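You operate a simulated robot arm through the tools that you are given. There is no shell and no other tool.

You are at the controls of a simulated two-armed robot. One attempt, no reset.

TASK
Pick up the white filter marked "rough" from the upper ledge under the filter box with one hand, pass it to the other hand and put it on the place y4 of the steel bench under the lamp.

The check looks at the end state, three seconds after you hand in, the way a careful person would. Anything else that was tipped, shoved, dropped, spilled or broken makes it a failure.

THE ROBOT
Two 7-joint arms with two-finger grippers on one trunk, on a base that moves. Base frame: it is fixed to the floor where the robot stands at the start and does not move with it; the origin is under the middle of the robot, x ahead of it, y to its left, z up. Lengths are in mm, angles in degrees, forces in N, time in s.
The left shoulder is at the start at [33, 175, 1278], the right one opposite. With the tool pointing down near the work surface each hand reaches from about 100 to 820 mm from the robot's upright axis, wherever it stands, measured 20 degrees to its own side. Places, roughly: place Y4 of the steel bench under the lamp [700, -2200, 900]. Payload 2.94 kg a hand.
The tool frame of a hand sits at the grasp point between the pads (the TCP): z along the fingers, y along the line on which they close. The tips reach 30 mm beyond it. The gripper opens to 138 mm; its body begins 109 mm behind the TCP.
Orientation is that of the tool frame in the base frame, as a unit quaternion [w, x, y, z]. With the fingers straight down and closing along the base's y, the tool's x points along the base's -x, its y along +y and its z along -z.

THE INTERFACE
- The arms move only by the tool nudge_tool. It takes "left_commands", "right_commands" or both (then of equal length, played together; a hand with none holds still); each is a list of rows, each an object (a shift or turn left out is 0, a gripper value left out holds the last) with "dp": the shift along the tool's x, y, z in units of 40 mm (1.0 is 40 mm), a list of three; "angular": the turn, a rotation vector about the tool's x, y, z in units of 6 degrees (1.0 is 6 degrees), a list of three; "jaw": the finger opening in mm, from 0 to 138. In form: [{"dp": [dx, dy, dz], "angular": [rx, ry, rz], "jaw": jaw}, ...]. A call has 1 to 20 rows; each row shifts and turns the commanded pose from where the row before left it, along the tool's axes as they then stand. A call with a number of a shift or a turn outside -1 to 1 is refused whole. A row lasts 0.2 s, in which the tool goes at most 50 mm and 8.6 degrees; a call with a longer step from one row to the next is refused whole, and so is a gripper value outside its range. A pose out of reach is approached as far as the arm can. The call stops where the force on the tool passes 40 N (or 10 N more than at its start, if that is more) or the arm is blocked; 0.2 s more then pass. The fingers move at their own pace (about 45 mm/s each) and stop on an object; they squeeze with about 31 N. The grip force told is the motor's: it shows also when the fingers shut on nothing. Time passes only in rows, and 0.2 s behind the last, so rows that do not move let the fingers close. The reply holds the time, the measured pose of the TCP, the force on the tool along the base axes, the opening and the grip force, in the units named above and with some noise, with the torque about the TCP (base axes, N m) and any sound that the robot's microphone picked up.
- Cameras (640 x 400 px; columns grow to the right, rows downward): "scene" is now at [75.2, -25.1, 1745.5]; the picture's right is [-0.36, -0.93, -0.00], its down [-0.76, 0.30, -0.57] and it looks along [0.54, -0.21, -0.82] (base axes); focal length 285 px, centre (320, 200). "left" rides on the left gripper at [71, -19, -146] in its tool frame; the picture's right is [0.26, 0.96, 0.00], its down [-0.85, 0.23, -0.48] and it looks along [-0.46, 0.12, 0.88] (tool axes); focal length 280 px, centre (320, 200). "right" rides on the right gripper at [71, 19, -146] in its tool frame; the picture's right is [-0.26, 0.97, 0.00], its down [-0.85, -0.23, -0.48] and it looks along [-0.46, -0.12, 0.88] (tool axes); focal length 280 px, centre (320, 200). There is no depth. A picture from a camera that has moved, and an enlarged one, comes with that camera's place and axes in the base frame and with its lens.
- get_image(camera): a new picture of that camera. The clock stands still meanwhile.
- move_column(by): moves the trunk up (or, below 0, down) by that many mm; the arms and the scene camera ride with it, the base frame stays. It gives what a move gives, with no picture.
- base_move(legs): drives the robot by 1 to 6 legs, each [ahead, turn to the left] in mm and degrees, along the robot's own axes; the way and the turn of a leg run together, so that a leg with both is an arc; at most 1500 mm and 180 degrees a leg. The arms and the cameras ride along, it lands a little off, and it stops where it bumps. It gives what a move gives.
- aim_head(pan, tilt): turns the head with the scene camera to pan (to the left, within 120 degrees either way) and tilt (down, from -29 to 69), counted from straight ahead of the robot (the tilt from the chest, where the trunk bows). It gives what a move gives.
- inspect(camera, box): a new picture of the part [left, top, right, bottom] of that camera's present view, enlarged. The clock stands still meanwhile.
- job_done(): hands the job in; it is judged then, once.

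Places have to be worked out from the pictures, the camera data and where the tool is seen. Open the grippers and draw the arms clear of the work before you hand the job in, unless the task says otherwise.

The tools are called after ">>>" as name(argument=value, ...) on one line, values as JSON. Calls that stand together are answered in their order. nudge_tool: Moves the arms, as the interface text tells. Its arguments: {"type":"object","properties":{"left_commands":{"type":"array"},"right_commands":{"type":"array"}},"required":[]} The other tools are called the same way: move_column (by) moves the trunk up or down; base_move (legs) drives the base; aim_head (pan, tilt) turns the head that bears the scene camera; get_image (camera) takes a picture; inspect (camera, box) takes an enlarged picture of a part of a camera's view; job_done () hands the job in.

At the start:

```text
time: 0.0
left_eef_pos: [354.2, 7.5, 1327.2]
left_tool_rot: [-0.001, 0.0, 1.0, -0.001]
left_ft_force: [0.3, -0.8, -0.2]
left_ft_torque: [0.0, 0.0, 0.0]
left_grip_width: 138.1
left_grasp_force: 0.1
right_eef_pos: [248.3, -251.8, 1281.6]
right_tool_rot: [0.0, 0.0, 1.0, -0.001]
right_ft_force: [0.3, 0.2, -0.6]
right_ft_torque: [0.02, 0.02, 0.03]
right_grip_width: 138.0
right_grasp_force: 0.1
trunk travel left (down, up): [-450.0, 284.0]
robot x, y, heading: [2.6, 3.2, -0.1]
head pan, tilt (commanded): [-21.2, 54.9]
```

scene: 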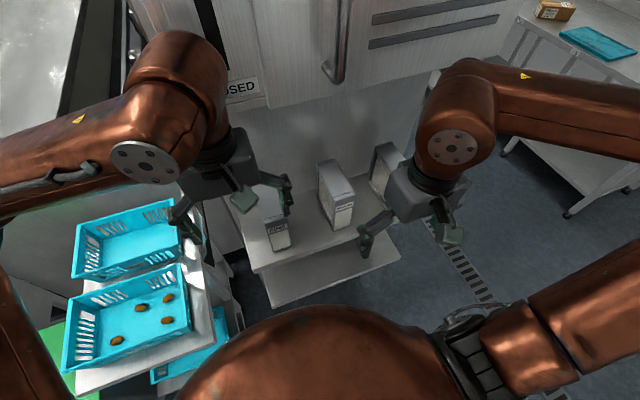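
right: 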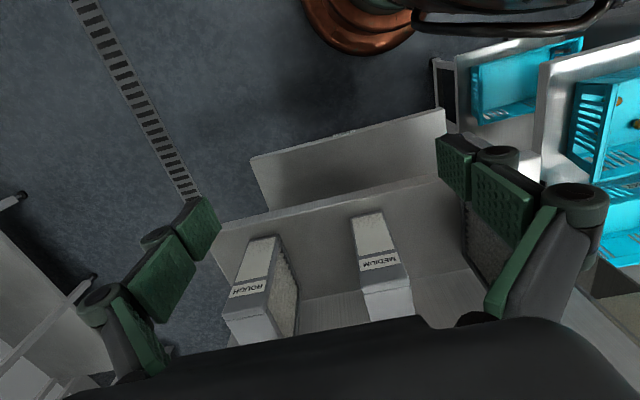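
left: 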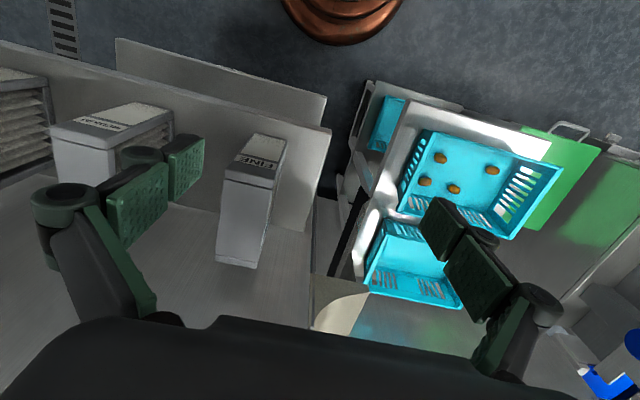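

The opening pictures show three white filters (fine, medium, rough) on a ledge, with rough the rightmost. I take closer looks to measure positions.

>>> inspect(camera="right", box=[180, 120, 480, 330])

>>> inspect(camera="scene", box=[220, 100, 480, 320])

>>> inspect(camera="left", box=[0, 30, 340, 290])

```text
1.90 times, centred on (330, 225) of right
camera zoom: at [177.7, -232.5, 1426.7], right [0.26, 0.97, 0.0], down [0.85, -0.23, 0.48], along [0.46, -0.12, -0.88], focal length 534 px, centre (301, 152)
```

zoom: 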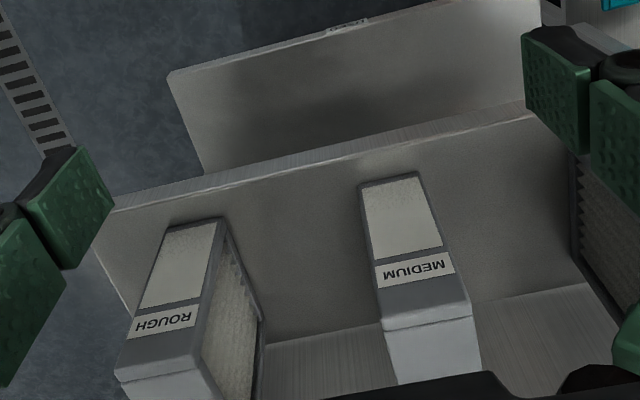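

```text
1.82 times, centred on (350, 210) of scene
camera zoom: at [75.2, -25.1, 1745.5], right [-0.36, -0.93, 0.0], down [-0.76, 0.3, -0.57], along [0.54, -0.21, -0.82], focal length 519 px, centre (266, 182)
```

zoom: 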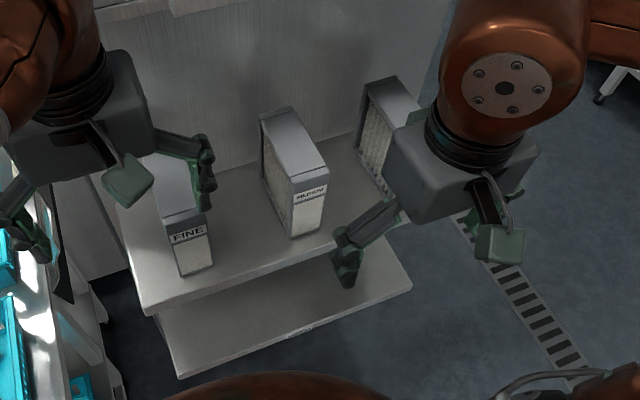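

```text
1.54 times, centred on (170, 160) of left
camera zoom: at [282.4, -11.9, 1472.7], right [-0.26, 0.96, 0.0], down [0.85, 0.23, 0.48], along [0.46, 0.12, -0.88], focal length 431 px, centre (551, 262)
```

zoom: 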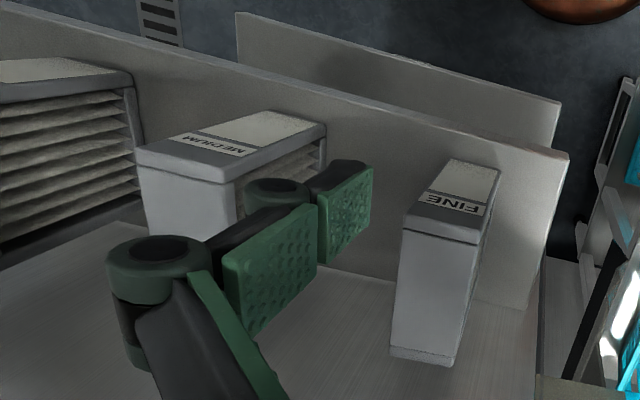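

From the two views I judge the filter tops to be at z≈1200, with fronts at x≈415 and rough at y≈-361 to -414. Before touching anything I turn the head toward the steel bench on the right.

>>> aim_head(pan=-70, tilt=22)

>>> get_image(camera="scene")

```text
time: 1.2
left_eef_pos: [353.0, 7.2, 1327.1]
left_tool_rot: [0.0, 0.001, 1.0, 0.0]
left_ft_force: [0.1, -0.1, 0.1]
left_ft_torque: [-0.04, 0.01, 0.0]
left_grip_width: 138.0
left_grasp_force: 0.0
right_eef_pos: [248.7, -250.5, 1281.3]
right_tool_rot: [0.0, 0.0, 1.0, 0.0]
right_ft_force: [-0.9, -0.7, 0.7]
right_ft_torque: [0.0, 0.01, 0.02]
right_grip_width: 137.9
right_grasp_force: 0.0
trunk travel left (down, up): [-450.0, 284.0]
robot x, y, heading: [2.8, 3.1, 0.1]
head pan, tilt (commanded): [-70.0, 22.0]
```

```text
taken
camera scene: at [39.7, -86.2, 1794.2], right [-0.94, -0.34, 0.0], down [-0.13, 0.35, -0.93], along [0.32, -0.87, -0.38], focal length 285 px, centre (320, 200)
```

scene: 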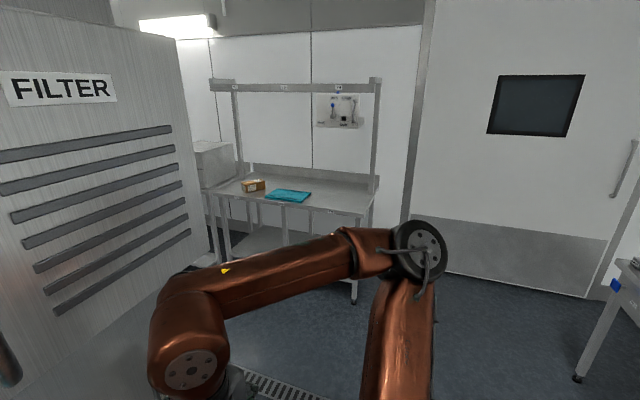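

The steel bench is visible with a box and a blue mat or tray on it, and a gantry with place labels. I zoom in to read them.

>>> inspect(camera="scene", box=[190, 60, 400, 220])

>>> inspect(camera="scene", box=[200, 165, 390, 260])

>>> inspect(camera="scene", box=[205, 70, 385, 110])

```text
2.50 times, centred on (295, 140) of scene
camera zoom: at [39.7, -86.2, 1794.2], right [-0.94, -0.34, 0.0], down [-0.13, 0.35, -0.93], along [0.32, -0.87, -0.38], focal length 713 px, centre (382, 350)
```

zoom: 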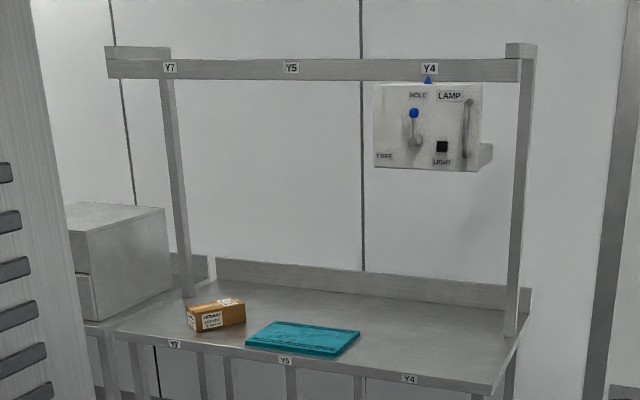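

```text
3.37 times, centred on (295, 212) of scene
camera zoom: at [39.7, -86.2, 1794.2], right [-0.94, -0.34, 0.0], down [-0.13, 0.35, -0.93], along [0.32, -0.87, -0.38], focal length 961 px, centre (404, 158)
```

zoom: 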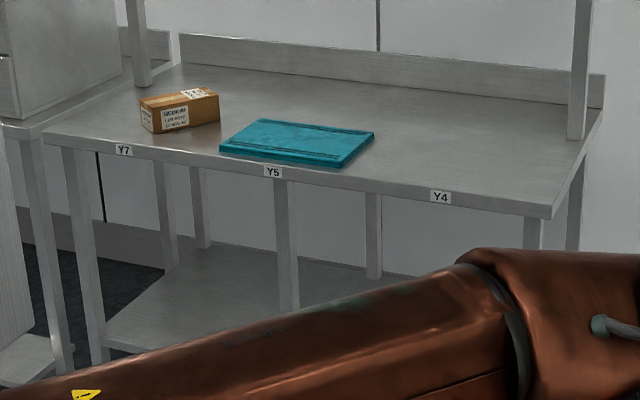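

```text
3.56 times, centred on (295, 90) of scene
camera zoom: at [39.7, -86.2, 1794.2], right [-0.94, -0.34, 0.0], down [-0.13, 0.35, -0.93], along [0.32, -0.87, -0.38], focal length 1014 px, centre (409, 591)
```

zoom: 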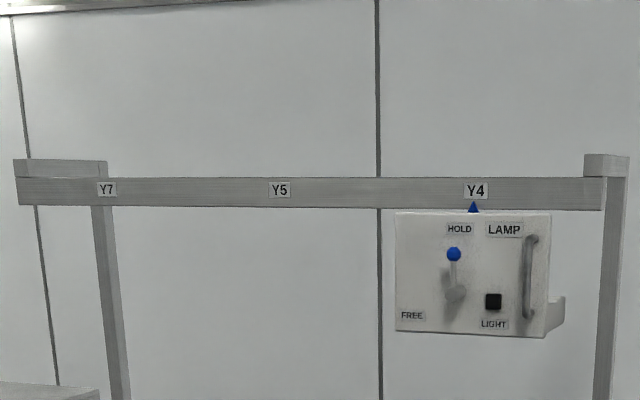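

The bench has Y7, Y5 and Y4 labels. Y4 is on the right end and free, with the lamp hanging high above it. Next I look at the ledge, the filter box front and the floor near the robot.

>>> aim_head(pan=-35, tilt=35)

>>> get_image(camera="scene")

```text
time: 2.2
left_eef_pos: [353.8, 5.2, 1326.4]
left_tool_rot: [-0.001, 0.0, 1.0, 0.0]
left_ft_force: [0.8, -0.6, -0.8]
left_ft_torque: [0.03, -0.01, 0.01]
left_grip_width: 137.8
left_grasp_force: 0.1
right_eef_pos: [249.5, -251.4, 1281.4]
right_tool_rot: [0.0, 0.0, 1.0, 0.0]
right_ft_force: [-0.8, -0.3, 0.1]
right_ft_torque: [0.02, 0.02, 0.0]
right_grip_width: 138.1
right_grasp_force: 0.2
trunk travel left (down, up): [-450.0, 284.0]
robot x, y, heading: [2.6, 3.7, 0.2]
head pan, tilt (commanded): [-35.0, 35.0]
```

```text
taken
camera scene: at [80.0, -49.6, 1773.7], right [-0.57, -0.82, 0.0], down [-0.47, 0.33, -0.82], along [0.67, -0.47, -0.57], focal length 285 px, centre (320, 200)
```

scene: 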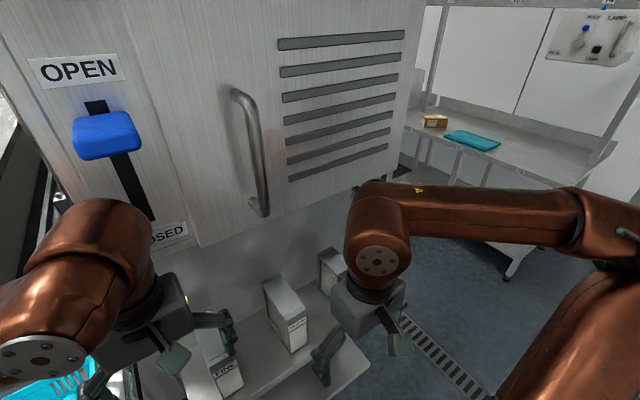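

The box door seems to sit above and possibly overhang the ledge. I raise the trunk to get parallax on the filters, door bottom and ledge edge.

>>> inspect(camera="scene", box=[180, 160, 420, 400])

>>> move_column(by=200)

>>> get_image(camera="scene")

>>> get_image(camera="right")

>>> get_image(camera="left")

```text
1.67 times, centred on (300, 280) of scene
camera zoom: at [80.0, -49.6, 1773.7], right [-0.57, -0.82, 0.0], down [-0.47, 0.33, -0.82], along [0.67, -0.47, -0.57], focal length 475 px, centre (353, 67)
```

zoom: 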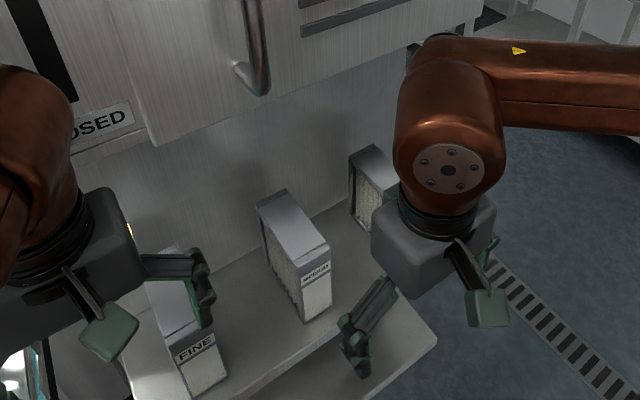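

```text
time: 3.6
left_eef_pos: [332.7, 67.2, 1391.2]
left_tool_rot: [-0.038, 0.01, 0.994, 0.103]
left_ft_force: [0.5, -0.5, 0.1]
left_ft_torque: [0.02, 0.02, 0.01]
left_grip_width: 138.2
left_grasp_force: 0.0
right_eef_pos: [243.2, -230.9, 1430.2]
right_tool_rot: [0.001, -0.001, 1.0, -0.009]
right_ft_force: [0.7, -1.6, -0.6]
right_ft_torque: [0.19, 0.02, -0.01]
right_grip_width: 138.0
right_grasp_force: 0.0
trunk travel left (down, up): [-590.0, 144.0]
robot x, y, heading: [2.5, -0.4, 0.1]
head pan, tilt (commanded): [-35.0, 35.0]
stopped: the arm was blocked; the commanded pose is now the measured one
```

```text
taken
camera scene: at [50.5, 0.2, 1918.8], right [-0.57, -0.82, 0.02], down [-0.47, 0.3, -0.83], along [0.68, -0.48, -0.56], focal length 285 px, centre (320, 200)
```

scene: 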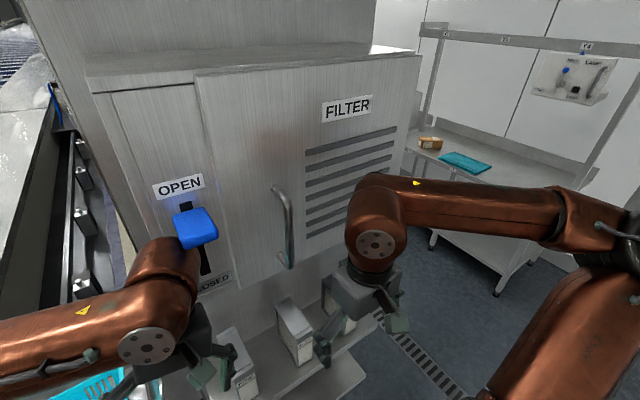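

```text
taken
camera right: at [172.6, -209.7, 1574.0], right [0.26, 0.97, -0.02], down [0.85, -0.22, 0.48], along [0.46, -0.14, -0.88], focal length 280 px, centre (320, 200)
```

right: 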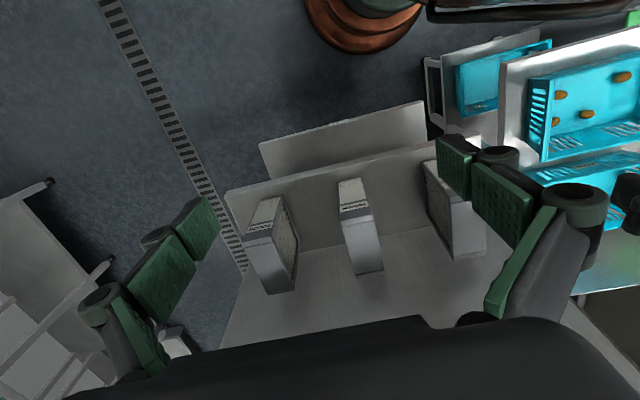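

```text
taken
camera left: at [271.8, 18.9, 1535.1], right [-0.23, 0.95, 0.22], down [0.89, 0.12, 0.44], along [0.4, 0.3, -0.87], focal length 280 px, centre (320, 200)
```

left: 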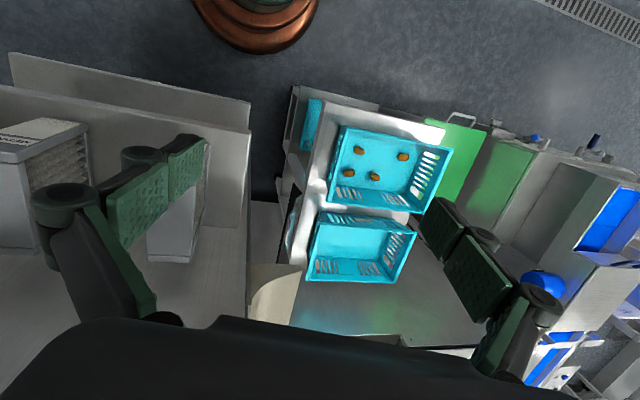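

The left arm's elbow rose against the blue lever, which is still at OPEN, and was blocked. I lower the trunk again to take the pressure off it.

>>> move_column(by=-70)

>>> get_image(camera="scene")

```text
time: 4.2
left_eef_pos: [334.5, -21.3, 1363.0]
left_tool_rot: [-0.032, 0.005, 0.99, 0.134]
left_ft_force: [13.2, 47.2, -9.2]
left_ft_torque: [-6.16, 2.38, 3.49]
left_grip_width: 138.1
left_grasp_force: 0.0
right_eef_pos: [245.4, -314.8, 1376.0]
right_tool_rot: [0.0, -0.002, 1.0, 0.028]
right_ft_force: [-1.1, -0.6, 0.2]
right_ft_torque: [0.23, -0.02, 0.0]
right_grip_width: 137.9
right_grasp_force: 0.1
trunk travel left (down, up): [-561.0, 174.0]
robot x, y, heading: [-1.6, 2.7, 0.5]
head pan, tilt (commanded): [-35.0, 35.0]
stopped: the arm was blocked; the commanded pose is now the measured one
```

```text
taken
camera scene: at [52.4, -77.0, 1883.9], right [-0.57, -0.82, -0.01], down [-0.47, 0.34, -0.82], along [0.67, -0.46, -0.58], focal length 285 px, centre (320, 200)
```

scene: 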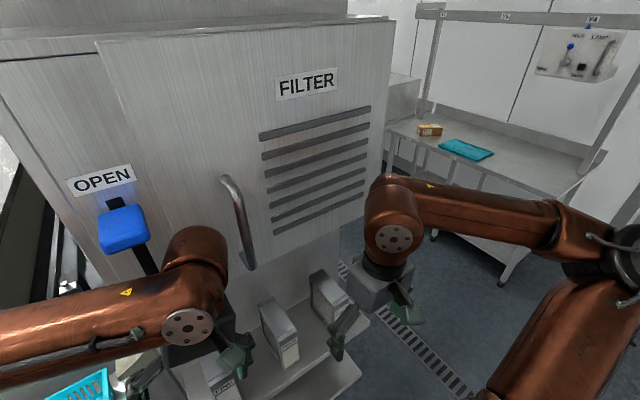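

The trunk seems to be swaying and the left hand reads a side force, so I let time pass without motion and re-read.

>>> nudge_tool(left_commands=[{"dp": [0, 0, 0]}])

>>> get_image(camera="scene")

>>> get_image(camera="left")

>>> get_image(camera="right")

```text
time: 4.6
left_eef_pos: [341.2, 15.1, 1360.0]
left_tool_rot: [-0.034, 0.007, 0.993, 0.114]
left_ft_force: [-0.2, -0.3, -0.5]
left_ft_torque: [0.08, 0.08, 0.01]
left_grip_width: 138.2
left_grasp_force: 0.1
right_eef_pos: [249.5, -277.0, 1380.5]
right_tool_rot: [-0.002, 0.0, 1.0, 0.01]
right_ft_force: [-0.5, -0.7, -0.6]
right_ft_torque: [0.13, 0.02, 0.01]
right_grip_width: 137.8
right_grasp_force: 0.0
trunk travel left (down, up): [-561.0, 174.0]
robot x, y, heading: [3.3, -1.9, -0.1]
head pan, tilt (commanded): [-35.0, 35.0]
```

```text
taken
camera scene: at [61.2, -66.7, 1884.3], right [-0.57, -0.82, -0.01], down [-0.47, 0.34, -0.82], along [0.67, -0.46, -0.58], focal length 285 px, centre (320, 200)
```

scene: 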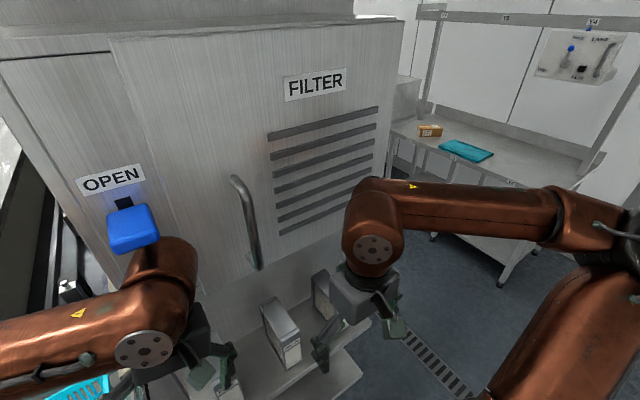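

```text
taken
camera left: at [279.6, -34.9, 1503.0], right [-0.24, 0.94, 0.23], down [0.88, 0.11, 0.46], along [0.4, 0.32, -0.86], focal length 280 px, centre (320, 200)
```

left: 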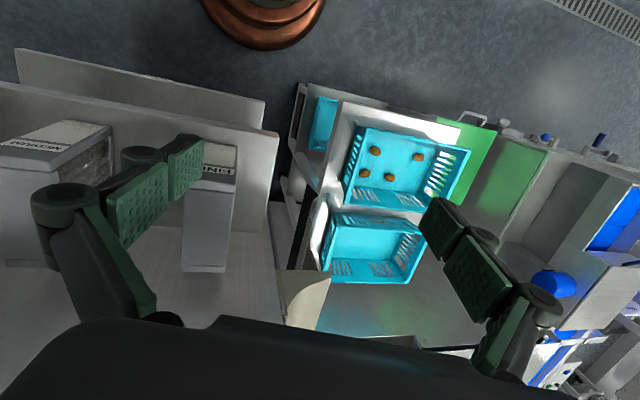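

```text
taken
camera right: at [179.4, -260.0, 1527.0], right [0.26, 0.97, 0.02], down [0.85, -0.24, 0.47], along [0.45, -0.11, -0.88], focal length 280 px, centre (320, 200)
```

right: 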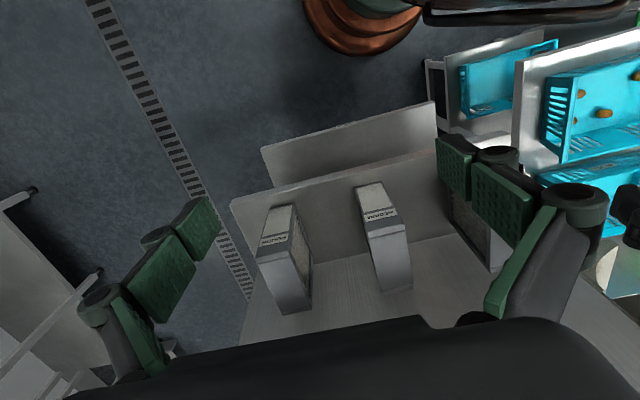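

Forces have settled and the lever is still at OPEN. I draw the left hand back toward the robot, away from the lever, in small steps.

>>> nudge_tool(left_commands=[{"dp": [0.4, 0, 0]}, {"dp": [0.4, 0, 0]}, {"dp": [0.4, 0, 0]}, {"dp": [0.4, 0, 0]}, {"dp": [0.4, 0, 0]}, {"dp": [0.4, 0, 0]}])

>>> get_image(camera="scene")

```text
time: 6.0
left_eef_pos: [242.9, 13.9, 1369.3]
left_tool_rot: [-0.033, 0.006, 0.993, 0.113]
left_ft_force: [-0.2, 0.9, -0.3]
left_ft_torque: [-0.08, -0.05, 0.05]
left_grip_width: 138.1
left_grasp_force: 0.0
right_eef_pos: [249.9, -279.8, 1382.9]
right_tool_rot: [0.0, -0.001, 1.0, 0.008]
right_ft_force: [-0.2, 1.0, 0.1]
right_ft_torque: [-0.13, -0.02, 0.03]
right_grip_width: 138.1
right_grasp_force: 0.0
trunk travel left (down, up): [-561.0, 174.0]
robot x, y, heading: [-0.0, 1.6, 0.2]
head pan, tilt (commanded): [-35.0, 35.0]
```

```text
taken
camera scene: at [58.5, -32.1, 1884.8], right [-0.57, -0.82, 0.01], down [-0.47, 0.32, -0.82], along [0.67, -0.47, -0.57], focal length 285 px, centre (320, 200)
```

scene: 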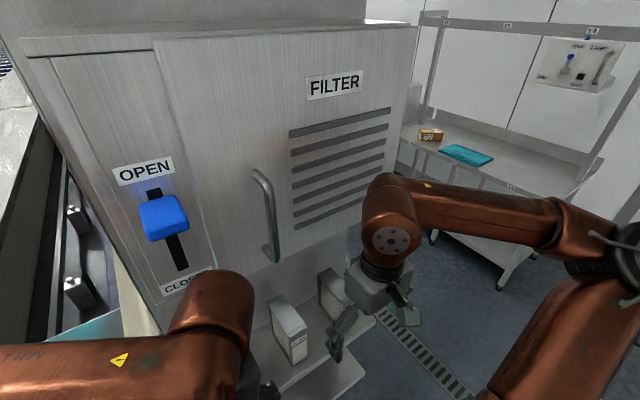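

The left arm is clear of the lever now. I zoom on the lever to check its state and on the filters for measurement.

>>> inspect(camera="scene", box=[90, 140, 240, 300])

>>> inspect(camera="scene", box=[230, 160, 430, 400])

>>> get_image(camera="right")

```text
2.50 times, centred on (165, 220) of scene
camera zoom: at [58.5, -32.1, 1884.8], right [-0.57, -0.82, 0.01], down [-0.47, 0.32, -0.82], along [0.67, -0.47, -0.57], focal length 713 px, centre (708, 150)
```

zoom: 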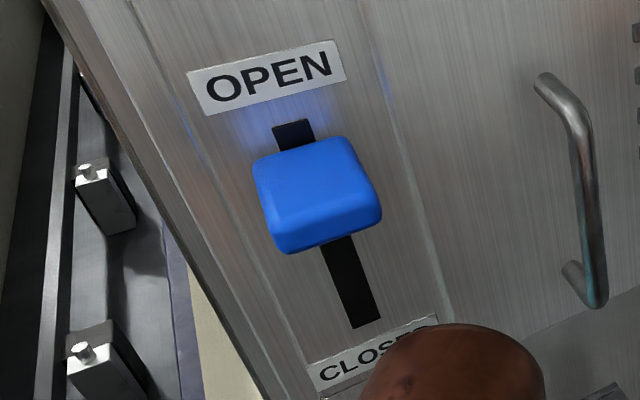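

```text
1.67 times, centred on (330, 280) of scene
camera zoom: at [58.5, -32.1, 1884.8], right [-0.57, -0.82, 0.01], down [-0.47, 0.32, -0.82], along [0.67, -0.47, -0.57], focal length 475 px, centre (303, 67)
```

zoom: 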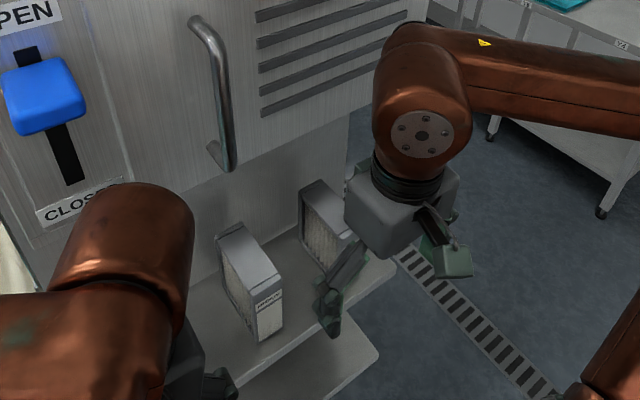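

```text
taken
camera right: at [178.6, -262.7, 1527.9], right [0.26, 0.97, 0.02], down [0.85, -0.24, 0.47], along [0.46, -0.11, -0.88], focal length 280 px, centre (320, 200)
```

right: 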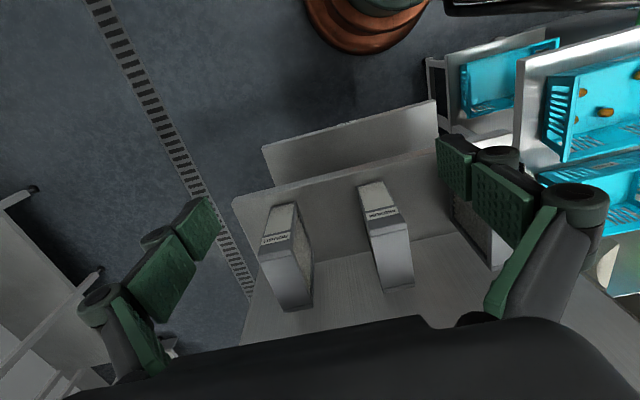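

The lever is unchanged at OPEN. I zoom the right wrist view on the rough filter to fix its corners.

>>> inspect(camera="right", box=[220, 180, 430, 330])

```text
2.67 times, centred on (325, 255) of right
camera zoom: at [178.6, -262.7, 1527.9], right [0.26, 0.97, 0.02], down [0.85, -0.24, 0.47], along [0.46, -0.11, -0.88], focal length 748 px, centre (307, 53)
```

zoom: 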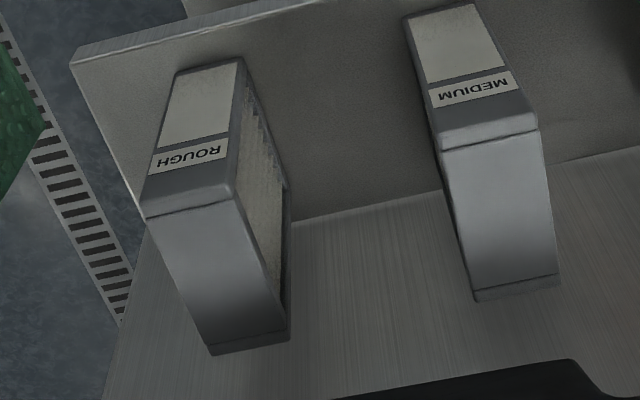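

I now place the box face at x≈400 with its underside at z≈1490, so it overhangs the filters and the pick must come tilted from the front. The rough filter spans about x 420–538, y -418 to -367, z 1052–1208. I lower the trunk back to its start height, clear of the lever and handle.

>>> move_column(by=-111)

>>> get_image(camera="scene")

>>> get_image(camera="left")

```text
time: 6.8
left_eef_pos: [244.3, 63.6, 1313.9]
left_tool_rot: [-0.033, 0.006, 0.995, 0.098]
left_ft_force: [0.8, -0.4, -0.5]
left_ft_torque: [0.17, 0.02, -0.01]
left_grip_width: 138.3
left_grasp_force: 0.0
right_eef_pos: [246.3, -226.5, 1333.7]
right_tool_rot: [-0.009, -0.004, 1.0, 0.003]
right_ft_force: [-0.1, -1.8, -0.4]
right_ft_torque: [0.23, -0.01, 0.01]
right_grip_width: 138.3
right_grasp_force: 0.1
trunk travel left (down, up): [-514.0, 220.0]
robot x, y, heading: [-2.3, -1.0, 0.2]
head pan, tilt (commanded): [-35.0, 35.0]
stopped: the arm was blocked; the commanded pose is now the measured one
```

```text
taken
camera scene: at [66.3, -68.1, 1837.1], right [-0.57, -0.82, -0.01], down [-0.47, 0.34, -0.82], along [0.67, -0.46, -0.58], focal length 285 px, centre (320, 200)
```

scene: 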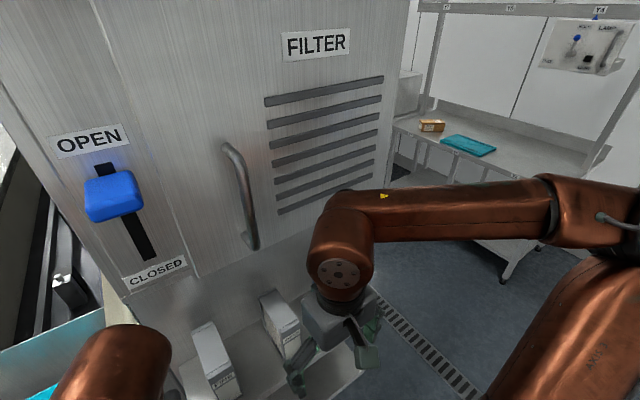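

```text
taken
camera left: at [181.2, 18.1, 1456.4], right [-0.24, 0.95, 0.21], down [0.88, 0.13, 0.45], along [0.4, 0.29, -0.87], focal length 280 px, centre (320, 200)
```

left: 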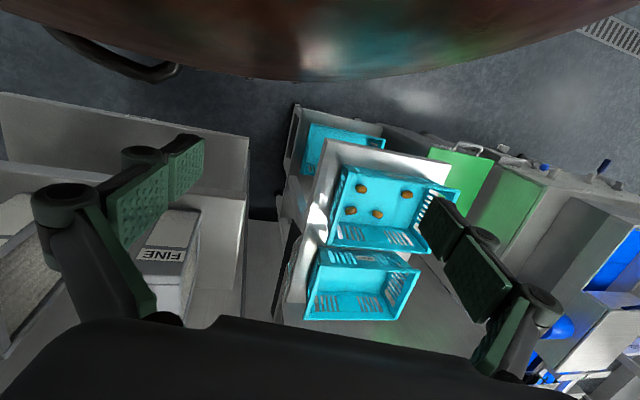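

The column stopped again after 47 mm, and the hands read a sideways sway. I let it settle for a moment and check the readings before going on.

>>> nudge_tool(left_commands=[{"dp": [0, 0, 0]}, {"dp": [0, 0, 0]}, {"dp": [0, 0, 0]}])

>>> aim_head(pan=60, tilt=45)

>>> get_image(camera="scene")

```text
time: 7.8
left_eef_pos: [231.1, 31.4, 1308.8]
left_tool_rot: [-0.036, 0.029, 0.992, 0.121]
left_ft_force: [-1.1, -0.5, -2.3]
left_ft_torque: [0.07, -0.26, -0.1]
left_grip_width: 137.8
left_grasp_force: 0.2
right_eef_pos: [240.5, -247.6, 1334.8]
right_tool_rot: [-0.009, -0.008, 0.998, 0.069]
right_ft_force: [-0.7, 2.7, 0.3]
right_ft_torque: [-0.21, -0.07, 0.01]
right_grip_width: 137.6
right_grasp_force: 0.1
trunk travel left (down, up): [-514.0, 220.0]
robot x, y, heading: [-4.6, 2.1, -0.4]
head pan, tilt (commanded): [-35.0, 35.0]
stopped in row 3 (left hand): the arm was blocked; the commanded pose is now the measured one
```

```text
time: 9.5
left_eef_pos: [242.7, 122.8, 1308.4]
left_tool_rot: [-0.032, 0.005, 0.997, 0.076]
left_ft_force: [2.3, -0.9, 2.1]
left_ft_torque: [0.2, 0.24, 0.07]
left_grip_width: 138.1
left_grasp_force: 0.1
right_eef_pos: [245.6, -167.6, 1341.6]
right_tool_rot: [-0.008, -0.006, 1.0, -0.02]
right_ft_force: [-0.8, -3.1, -0.2]
right_ft_torque: [0.18, -0.11, -0.01]
right_grip_width: 137.7
right_grasp_force: 0.0
trunk travel left (down, up): [-514.0, 220.0]
robot x, y, heading: [0.1, 1.3, -0.1]
head pan, tilt (commanded): [60.0, 45.0]
```

```text
taken
camera scene: at [33.6, 112.1, 1821.8], right [0.87, -0.5, 0.01], down [-0.35, -0.63, -0.69], along [0.35, 0.6, -0.72], focal length 285 px, centre (320, 200)
```

scene: 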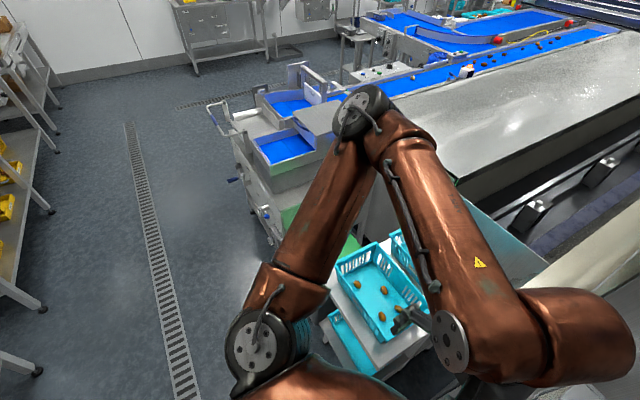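

Both hands and the camera shift sideways together, so the whole robot appears to be rocking after the lever contact. I hold still to let it damp out.

>>> nudge_tool(right_commands=[{"dp": [0, 0, 0]}])

>>> nudge_tool(right_commands=[{"dp": [0, 0, 0]}])

>>> nudge_tool(right_commands=[{"dp": [0, 0, 0]}])

>>> nudge_tool(right_commands=[{"dp": [0, 0, 0]}])

```text
time: 10.0
left_eef_pos: [257.5, -10.1, 1315.8]
left_tool_rot: [-0.014, -0.038, 0.992, 0.117]
left_ft_force: [0.4, 0.8, 2.3]
left_ft_torque: [-0.19, 0.11, 0.03]
left_grip_width: 137.9
left_grasp_force: 0.1
right_eef_pos: [254.9, -296.9, 1313.9]
right_tool_rot: [-0.003, 0.011, 0.998, -0.056]
right_ft_force: [-0.1, 1.6, 1.5]
right_ft_torque: [-0.19, 0.05, -0.01]
right_grip_width: 137.8
right_grasp_force: 0.1
trunk travel left (down, up): [-514.0, 220.0]
robot x, y, heading: [-1.4, -0.1, -0.2]
head pan, tilt (commanded): [60.0, 45.0]
stopped in row 1 (right hand): the arm was blocked; the commanded pose is now the measured one
```

```text
time: 10.3
left_eef_pos: [244.1, -106.0, 1308.8]
left_tool_rot: [-0.023, -0.008, 0.986, 0.162]
left_ft_force: [-0.8, -0.6, -0.9]
left_ft_torque: [-0.01, -0.2, -0.09]
left_grip_width: 138.3
left_grasp_force: 0.1
right_eef_pos: [243.8, -387.3, 1285.9]
right_tool_rot: [-0.016, -0.006, 0.999, 0.049]
right_ft_force: [2.0, 6.7, 1.0]
right_ft_torque: [-0.79, 0.12, 0.09]
right_grip_width: 137.9
right_grasp_force: 0.1
trunk travel left (down, up): [-514.0, 220.0]
robot x, y, heading: [1.7, -3.6, -0.2]
head pan, tilt (commanded): [60.0, 45.0]
stopped in row 1 (right hand): the arm was blocked; the commanded pose is now the measured one
```

```text
time: 10.7
left_eef_pos: [231.2, -31.5, 1292.0]
left_tool_rot: [-0.066, 0.04, 0.991, 0.113]
left_ft_force: [0.2, -1.6, -0.8]
left_ft_torque: [0.26, -0.07, -0.03]
left_grip_width: 137.9
left_grasp_force: 0.0
right_eef_pos: [205.9, -307.8, 1274.7]
right_tool_rot: [-0.088, -0.041, 0.992, 0.081]
right_ft_force: [-0.1, -1.0, 0.0]
right_ft_torque: [0.25, 0.07, -0.01]
right_grip_width: 137.8
right_grasp_force: 0.0
trunk travel left (down, up): [-514.0, 220.0]
robot x, y, heading: [14.8, -3.7, -3.5]
head pan, tilt (commanded): [60.0, 45.0]
stopped in row 1 (right hand): the arm was blocked; the commanded pose is now the measured one
```

```text
time: 11.0
left_eef_pos: [238.4, 156.8, 1275.9]
left_tool_rot: [-0.067, 0.004, 0.997, 0.043]
left_ft_force: [-0.1, -7.5, 8.8]
left_ft_torque: [0.68, -0.37, -0.14]
left_grip_width: 136.3
left_grasp_force: 0.1
right_eef_pos: [222.2, -119.2, 1292.3]
right_tool_rot: [-0.098, -0.047, 0.994, 0.003]
right_ft_force: [0.5, -3.6, -2.4]
right_ft_torque: [0.2, 0.11, -0.01]
right_grip_width: 137.3
right_grasp_force: 0.1
trunk travel left (down, up): [-514.0, 220.0]
robot x, y, heading: [6.8, 0.9, -2.1]
head pan, tilt (commanded): [60.0, 45.0]
stopped in row 1 (left hand): the arm was blocked; the commanded pose is now the measured one
```

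The sway is growing rather than dying out, so something may be in contact. The clock stands still for pictures, so I look from all cameras now.

>>> get_image(camera="left")

>>> get_image(camera="right")

>>> get_image(camera="scene")

```text
taken
camera left: at [186.6, 124.8, 1427.0], right [-0.24, 0.96, 0.12], down [0.91, 0.18, 0.38], along [0.34, 0.2, -0.92], focal length 280 px, centre (320, 200)
```

left: 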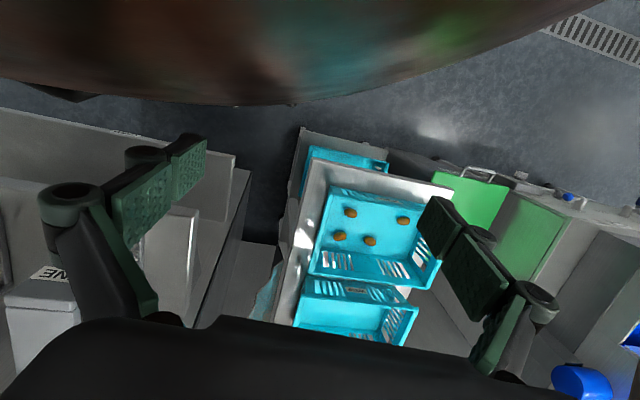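

```text
taken
camera right: at [179.6, -106.5, 1448.5], right [0.17, 0.99, -0.04], down [0.94, -0.15, 0.3], along [0.29, -0.08, -0.95], focal length 280 px, centre (320, 200)
```

right: 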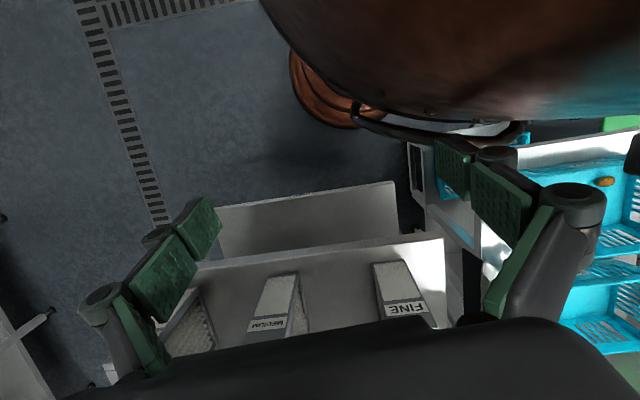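

```text
taken
camera scene: at [49.2, 140.2, 1820.2], right [0.85, -0.53, 0.02], down [-0.38, -0.63, -0.68], along [0.37, 0.57, -0.73], focal length 285 px, centre (320, 200)
```

scene: 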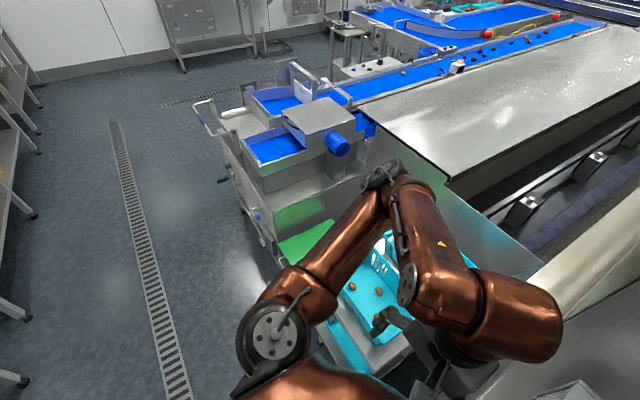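

The hands are over the belly, close in, and the sway keeps resetting the commanded pose. I make only a tiny head move to let time pass without such a reset, and see whether the sway decays.

>>> aim_head(pan=55, tilt=45)

>>> aim_head(pan=50, tilt=45)

>>> aim_head(pan=45, tilt=45)

```text
time: 11.7
left_eef_pos: [226.9, 6.0, 1280.3]
left_tool_rot: [-0.058, 0.01, 0.988, 0.145]
left_ft_force: [26.8, 28.0, -27.4]
left_ft_torque: [-0.85, 2.98, 1.84]
left_grip_width: 136.4
left_grasp_force: 0.0
right_eef_pos: [216.8, -279.4, 1277.5]
right_tool_rot: [-0.087, -0.046, 0.992, 0.084]
right_ft_force: [3.8, 5.7, 2.8]
right_ft_torque: [-0.67, 0.4, 0.12]
right_grip_width: 138.0
right_grasp_force: 0.1
trunk travel left (down, up): [-514.0, 220.0]
robot x, y, heading: [10.8, 0.2, -2.1]
head pan, tilt (commanded): [55.0, 45.0]
```

```text
time: 12.3
left_eef_pos: [233.0, 148.4, 1280.4]
left_tool_rot: [-0.071, -0.003, 0.996, 0.045]
left_ft_force: [2.3, -5.0, -3.8]
left_ft_torque: [0.64, 0.27, -0.01]
left_grip_width: 138.2
left_grasp_force: 0.0
right_eef_pos: [217.4, -124.0, 1292.6]
right_tool_rot: [-0.095, -0.049, 0.994, 0.017]
right_ft_force: [-0.5, -5.3, -4.1]
right_ft_torque: [0.49, 0.09, -0.09]
right_grip_width: 138.2
right_grasp_force: 0.0
trunk travel left (down, up): [-514.0, 220.0]
robot x, y, heading: [7.6, 0.0, -1.7]
head pan, tilt (commanded): [50.0, 45.0]
```

```text
time: 13.0
left_eef_pos: [224.8, 10.2, 1265.3]
left_tool_rot: [-0.086, 0.023, 0.987, 0.132]
left_ft_force: [14.8, 15.5, -27.7]
left_ft_torque: [-0.72, 2.23, 0.83]
left_grip_width: 135.1
left_grasp_force: 0.1
right_eef_pos: [221.7, -270.0, 1268.4]
right_tool_rot: [-0.091, -0.048, 0.992, 0.075]
right_ft_force: [3.1, 2.5, -1.5]
right_ft_torque: [-0.22, 0.43, 0.03]
right_grip_width: 137.7
right_grasp_force: 0.1
trunk travel left (down, up): [-514.0, 220.0]
robot x, y, heading: [9.3, 1.2, -2.0]
head pan, tilt (commanded): [45.0, 45.0]
```

The left hand reads about 28 N pushing it forward each time it swings right, so it is rubbing the robot's own belly and feeding the sway. I move the left hand forward and slightly up off the belly.

>>> nudge_tool(left_commands=[{"dp": [-0.5, 0, -0.3]}, {"dp": [-0.5, 0, -0.3]}, {"dp": [-0.5, 0, -0.3]}, {"dp": [-0.5, 0, 0]}])

>>> get_image(camera="left")

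```text
time: 13.4
left_eef_pos: [216.5, 27.8, 1282.8]
left_tool_rot: [-0.204, 0.043, 0.976, 0.063]
left_ft_force: [-13.3, 2.6, -0.2]
left_ft_torque: [-0.7, -1.04, 0.64]
left_grip_width: 137.1
left_grasp_force: 0.1
right_eef_pos: [242.7, -200.4, 1318.3]
right_tool_rot: [-0.064, -0.004, 0.978, 0.197]
right_ft_force: [-0.6, -5.3, 0.6]
right_ft_torque: [0.57, -0.01, -0.08]
right_grip_width: 137.9
right_grasp_force: 0.1
trunk travel left (down, up): [-514.0, 220.0]
robot x, y, heading: [17.2, -2.2, -3.7]
head pan, tilt (commanded): [45.0, 45.0]
stopped in row 2 (left hand): the arm was blocked; the commanded pose is now the measured one
```

```text
taken
camera left: at [206.5, -7.0, 1441.8], right [-0.13, 0.97, 0.21], down [0.99, 0.11, 0.11], along [0.09, 0.22, -0.97], focal length 280 px, centre (320, 200)
```

left: 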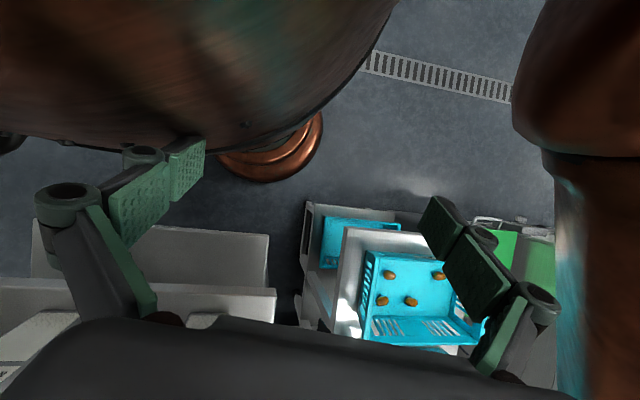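

The left hand is now pitched and still near the belly. I check the scene view before commanding anything more.

>>> get_image(camera="scene")

>>> get_image(camera="right")

```text
taken
camera scene: at [63.5, -125.0, 1827.9], right [0.66, -0.75, -0.07], down [-0.53, -0.39, -0.75], along [0.53, 0.53, -0.66], focal length 285 px, centre (320, 200)
```

scene: 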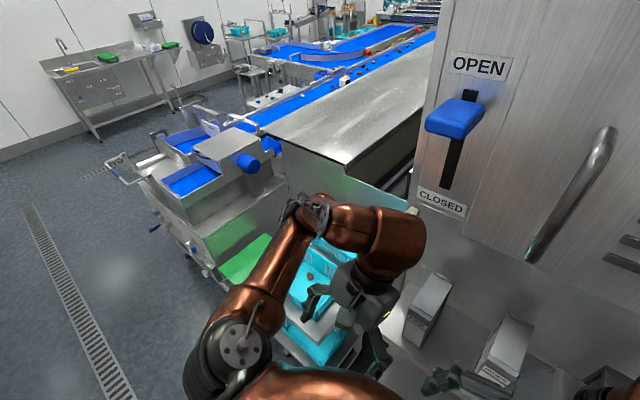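

```text
taken
camera right: at [191.9, -240.4, 1465.8], right [0.28, 0.9, 0.34], down [0.9, -0.37, 0.24], along [0.34, 0.24, -0.91], focal length 280 px, centre (320, 200)
```

right: 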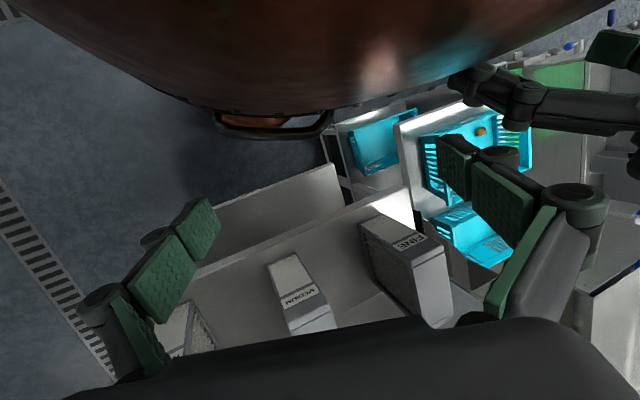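

The head is rolled about 5°, so the robot is truly rocking, and the sway grew during the arm commands. I let time pass with tiny head moves only, watching for decay.

>>> aim_head(pan=44, tilt=45)

>>> aim_head(pan=43, tilt=45)

>>> aim_head(pan=42, tilt=45)

>>> aim_head(pan=41, tilt=45)

>>> aim_head(pan=40, tilt=45)

>>> aim_head(pan=39, tilt=45)

```text
time: 14.0
left_eef_pos: [229.1, 135.3, 1292.7]
left_tool_rot: [-0.137, 0.001, 0.99, -0.024]
left_ft_force: [-14.0, 11.7, 48.3]
left_ft_torque: [-2.19, -2.76, 0.72]
left_grip_width: 138.2
left_grasp_force: 0.0
right_eef_pos: [217.5, -107.0, 1296.6]
right_tool_rot: [-0.095, -0.042, 0.994, 0.031]
right_ft_force: [-2.4, -1.1, 7.3]
right_ft_torque: [0.09, -0.49, 0.0]
right_grip_width: 138.2
right_grasp_force: 0.0
trunk travel left (down, up): [-514.0, 220.0]
robot x, y, heading: [5.7, -2.2, -1.6]
head pan, tilt (commanded): [44.0, 45.0]
```

```text
time: 14.6
left_eef_pos: [255.1, 52.0, 1300.8]
left_tool_rot: [-0.081, 0.012, 0.994, 0.072]
left_ft_force: [0.8, 1.6, 2.4]
left_ft_torque: [-0.39, 0.07, 0.02]
left_grip_width: 137.8
left_grasp_force: 0.1
right_eef_pos: [216.8, -196.5, 1298.4]
right_tool_rot: [-0.085, -0.034, 0.989, 0.116]
right_ft_force: [0.4, 2.0, 4.1]
right_ft_torque: [-0.25, 0.02, 0.02]
right_grip_width: 137.3
right_grasp_force: 0.1
trunk travel left (down, up): [-514.0, 220.0]
robot x, y, heading: [11.5, 1.8, -2.2]
head pan, tilt (commanded): [43.0, 45.0]
```

```text
time: 15.2
left_eef_pos: [217.9, 157.5, 1279.2]
left_tool_rot: [-0.155, 0.017, 0.988, -0.019]
left_ft_force: [8.3, -16.8, -21.0]
left_ft_torque: [1.86, 1.97, -1.43]
left_grip_width: 137.6
left_grasp_force: 0.0
right_eef_pos: [213.9, -87.4, 1299.3]
right_tool_rot: [-0.09, -0.036, 0.995, 0.02]
right_ft_force: [-4.0, -0.4, 3.4]
right_ft_torque: [-0.01, -0.65, 0.0]
right_grip_width: 138.2
right_grasp_force: 0.0
trunk travel left (down, up): [-514.0, 220.0]
robot x, y, heading: [13.3, -0.4, -2.2]
head pan, tilt (commanded): [42.0, 45.0]
```

```text
time: 15.8
left_eef_pos: [234.0, 36.9, 1282.8]
left_tool_rot: [-0.092, 0.051, 0.991, 0.084]
left_ft_force: [-4.2, -17.4, -24.3]
left_ft_torque: [2.31, 0.29, -0.98]
left_grip_width: 138.1
left_grasp_force: 0.2
right_eef_pos: [214.7, -215.1, 1287.6]
right_tool_rot: [-0.086, -0.038, 0.992, 0.084]
right_ft_force: [-1.8, 7.5, 3.3]
right_ft_torque: [-1.0, -0.32, 0.08]
right_grip_width: 138.1
right_grasp_force: 0.1
trunk travel left (down, up): [-514.0, 220.0]
robot x, y, heading: [4.9, -0.9, -2.6]
head pan, tilt (commanded): [41.0, 45.0]
```

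```text
time: 16.5
left_eef_pos: [256.8, 166.4, 1282.5]
left_tool_rot: [-0.075, 0.009, 0.997, 0.033]
left_ft_force: [-0.8, 0.2, -1.7]
left_ft_torque: [0.12, -0.04, 0.03]
left_grip_width: 137.9
left_grasp_force: 0.0
right_eef_pos: [218.4, -91.9, 1298.9]
right_tool_rot: [-0.09, -0.035, 0.994, 0.048]
right_ft_force: [-0.3, -3.1, -2.6]
right_ft_torque: [0.22, 0.01, -0.01]
right_grip_width: 137.9
right_grasp_force: 0.1
trunk travel left (down, up): [-514.0, 220.0]
robot x, y, heading: [8.0, 2.2, -2.2]
head pan, tilt (commanded): [40.0, 45.0]
```

```text
time: 17.1
left_eef_pos: [213.5, 47.1, 1257.1]
left_tool_rot: [-0.163, 0.064, 0.983, 0.055]
left_ft_force: [-28.2, -43.0, -56.5]
left_ft_torque: [6.03, -0.2, -3.4]
left_grip_width: 137.8
left_grasp_force: 0.0
right_eef_pos: [216.5, -193.5, 1273.0]
right_tool_rot: [-0.095, -0.042, 0.992, 0.066]
right_ft_force: [-2.0, 4.1, 3.3]
right_ft_torque: [-0.52, -0.36, 0.01]
right_grip_width: 137.9
right_grasp_force: 0.0
trunk travel left (down, up): [-514.0, 220.0]
robot x, y, heading: [10.6, 0.7, -2.6]
head pan, tilt (commanded): [39.0, 45.0]
```

The left hand still takes large contact forces. I look at what it touches at this instant.

>>> get_image(camera="scene")

>>> get_image(camera="left")

>>> get_image(camera="right")

```text
taken
camera scene: at [76.5, 44.8, 1821.2], right [0.6, -0.8, -0.01], down [-0.57, -0.42, -0.71], along [0.57, 0.42, -0.71], focal length 285 px, centre (320, 200)
```

scene: 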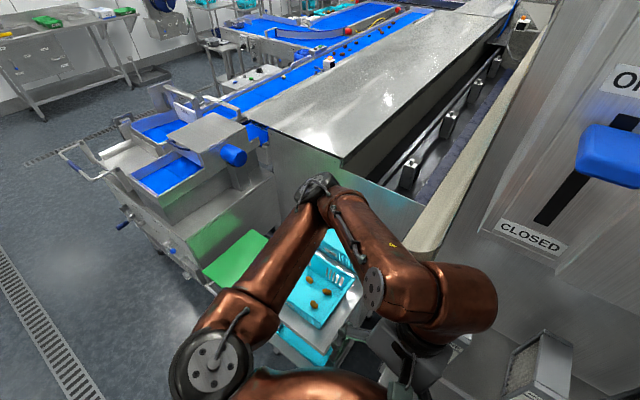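

```text
taken
camera left: at [190.3, 17.1, 1415.4], right [-0.11, 0.98, 0.17], down [0.98, 0.08, 0.19], along [0.18, 0.19, -0.97], focal length 280 px, centre (320, 200)
```

left: 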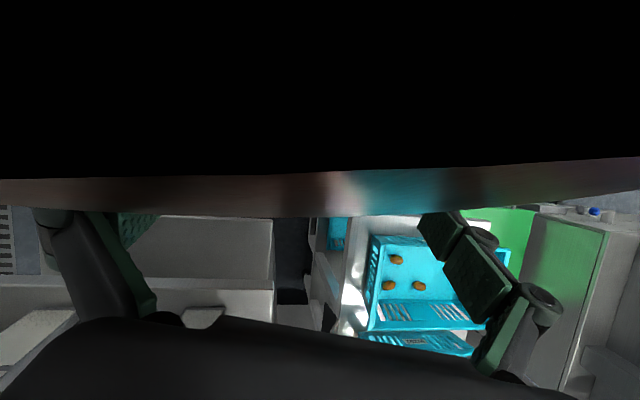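

```text
taken
camera right: at [174.9, -199.9, 1430.4], right [0.19, 0.98, 0.09], down [0.94, -0.2, 0.28], along [0.29, 0.03, -0.96], focal length 280 px, centre (320, 200)
```

right: 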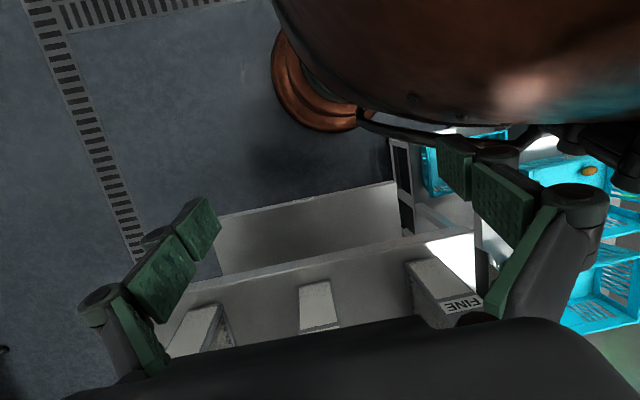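

The left camera view is partly inside the copper belly, so the left gripper is pressed against the robot's own body. I drive the left hand straight forward in the base x direction to free it.

>>> nudge_tool(left_commands=[{"dp": [-0.94, 0, -0.31]}, {"dp": [-0.94, 0, -0.31]}, {"dp": [-0.94, 0, -0.31]}])

```text
time: 17.7
left_eef_pos: [307.8, 190.9, 1266.7]
left_tool_rot: [-0.062, 0.073, 0.994, 0.044]
left_ft_force: [-0.1, -0.7, 0.3]
left_ft_torque: [0.22, 0.07, -0.02]
left_grip_width: 137.9
left_grasp_force: 0.1
right_eef_pos: [234.2, -45.1, 1353.3]
right_tool_rot: [-0.069, -0.005, 0.979, 0.191]
right_ft_force: [-0.1, -3.3, -1.3]
right_ft_torque: [0.3, -0.1, -0.05]
right_grip_width: 138.0
right_grasp_force: 0.1
trunk travel left (down, up): [-514.0, 220.0]
robot x, y, heading: [11.2, 0.2, -2.5]
head pan, tilt (commanded): [39.0, 45.0]
stopped in row 3 (left hand): the arm was blocked; the commanded pose is now the measured one
```

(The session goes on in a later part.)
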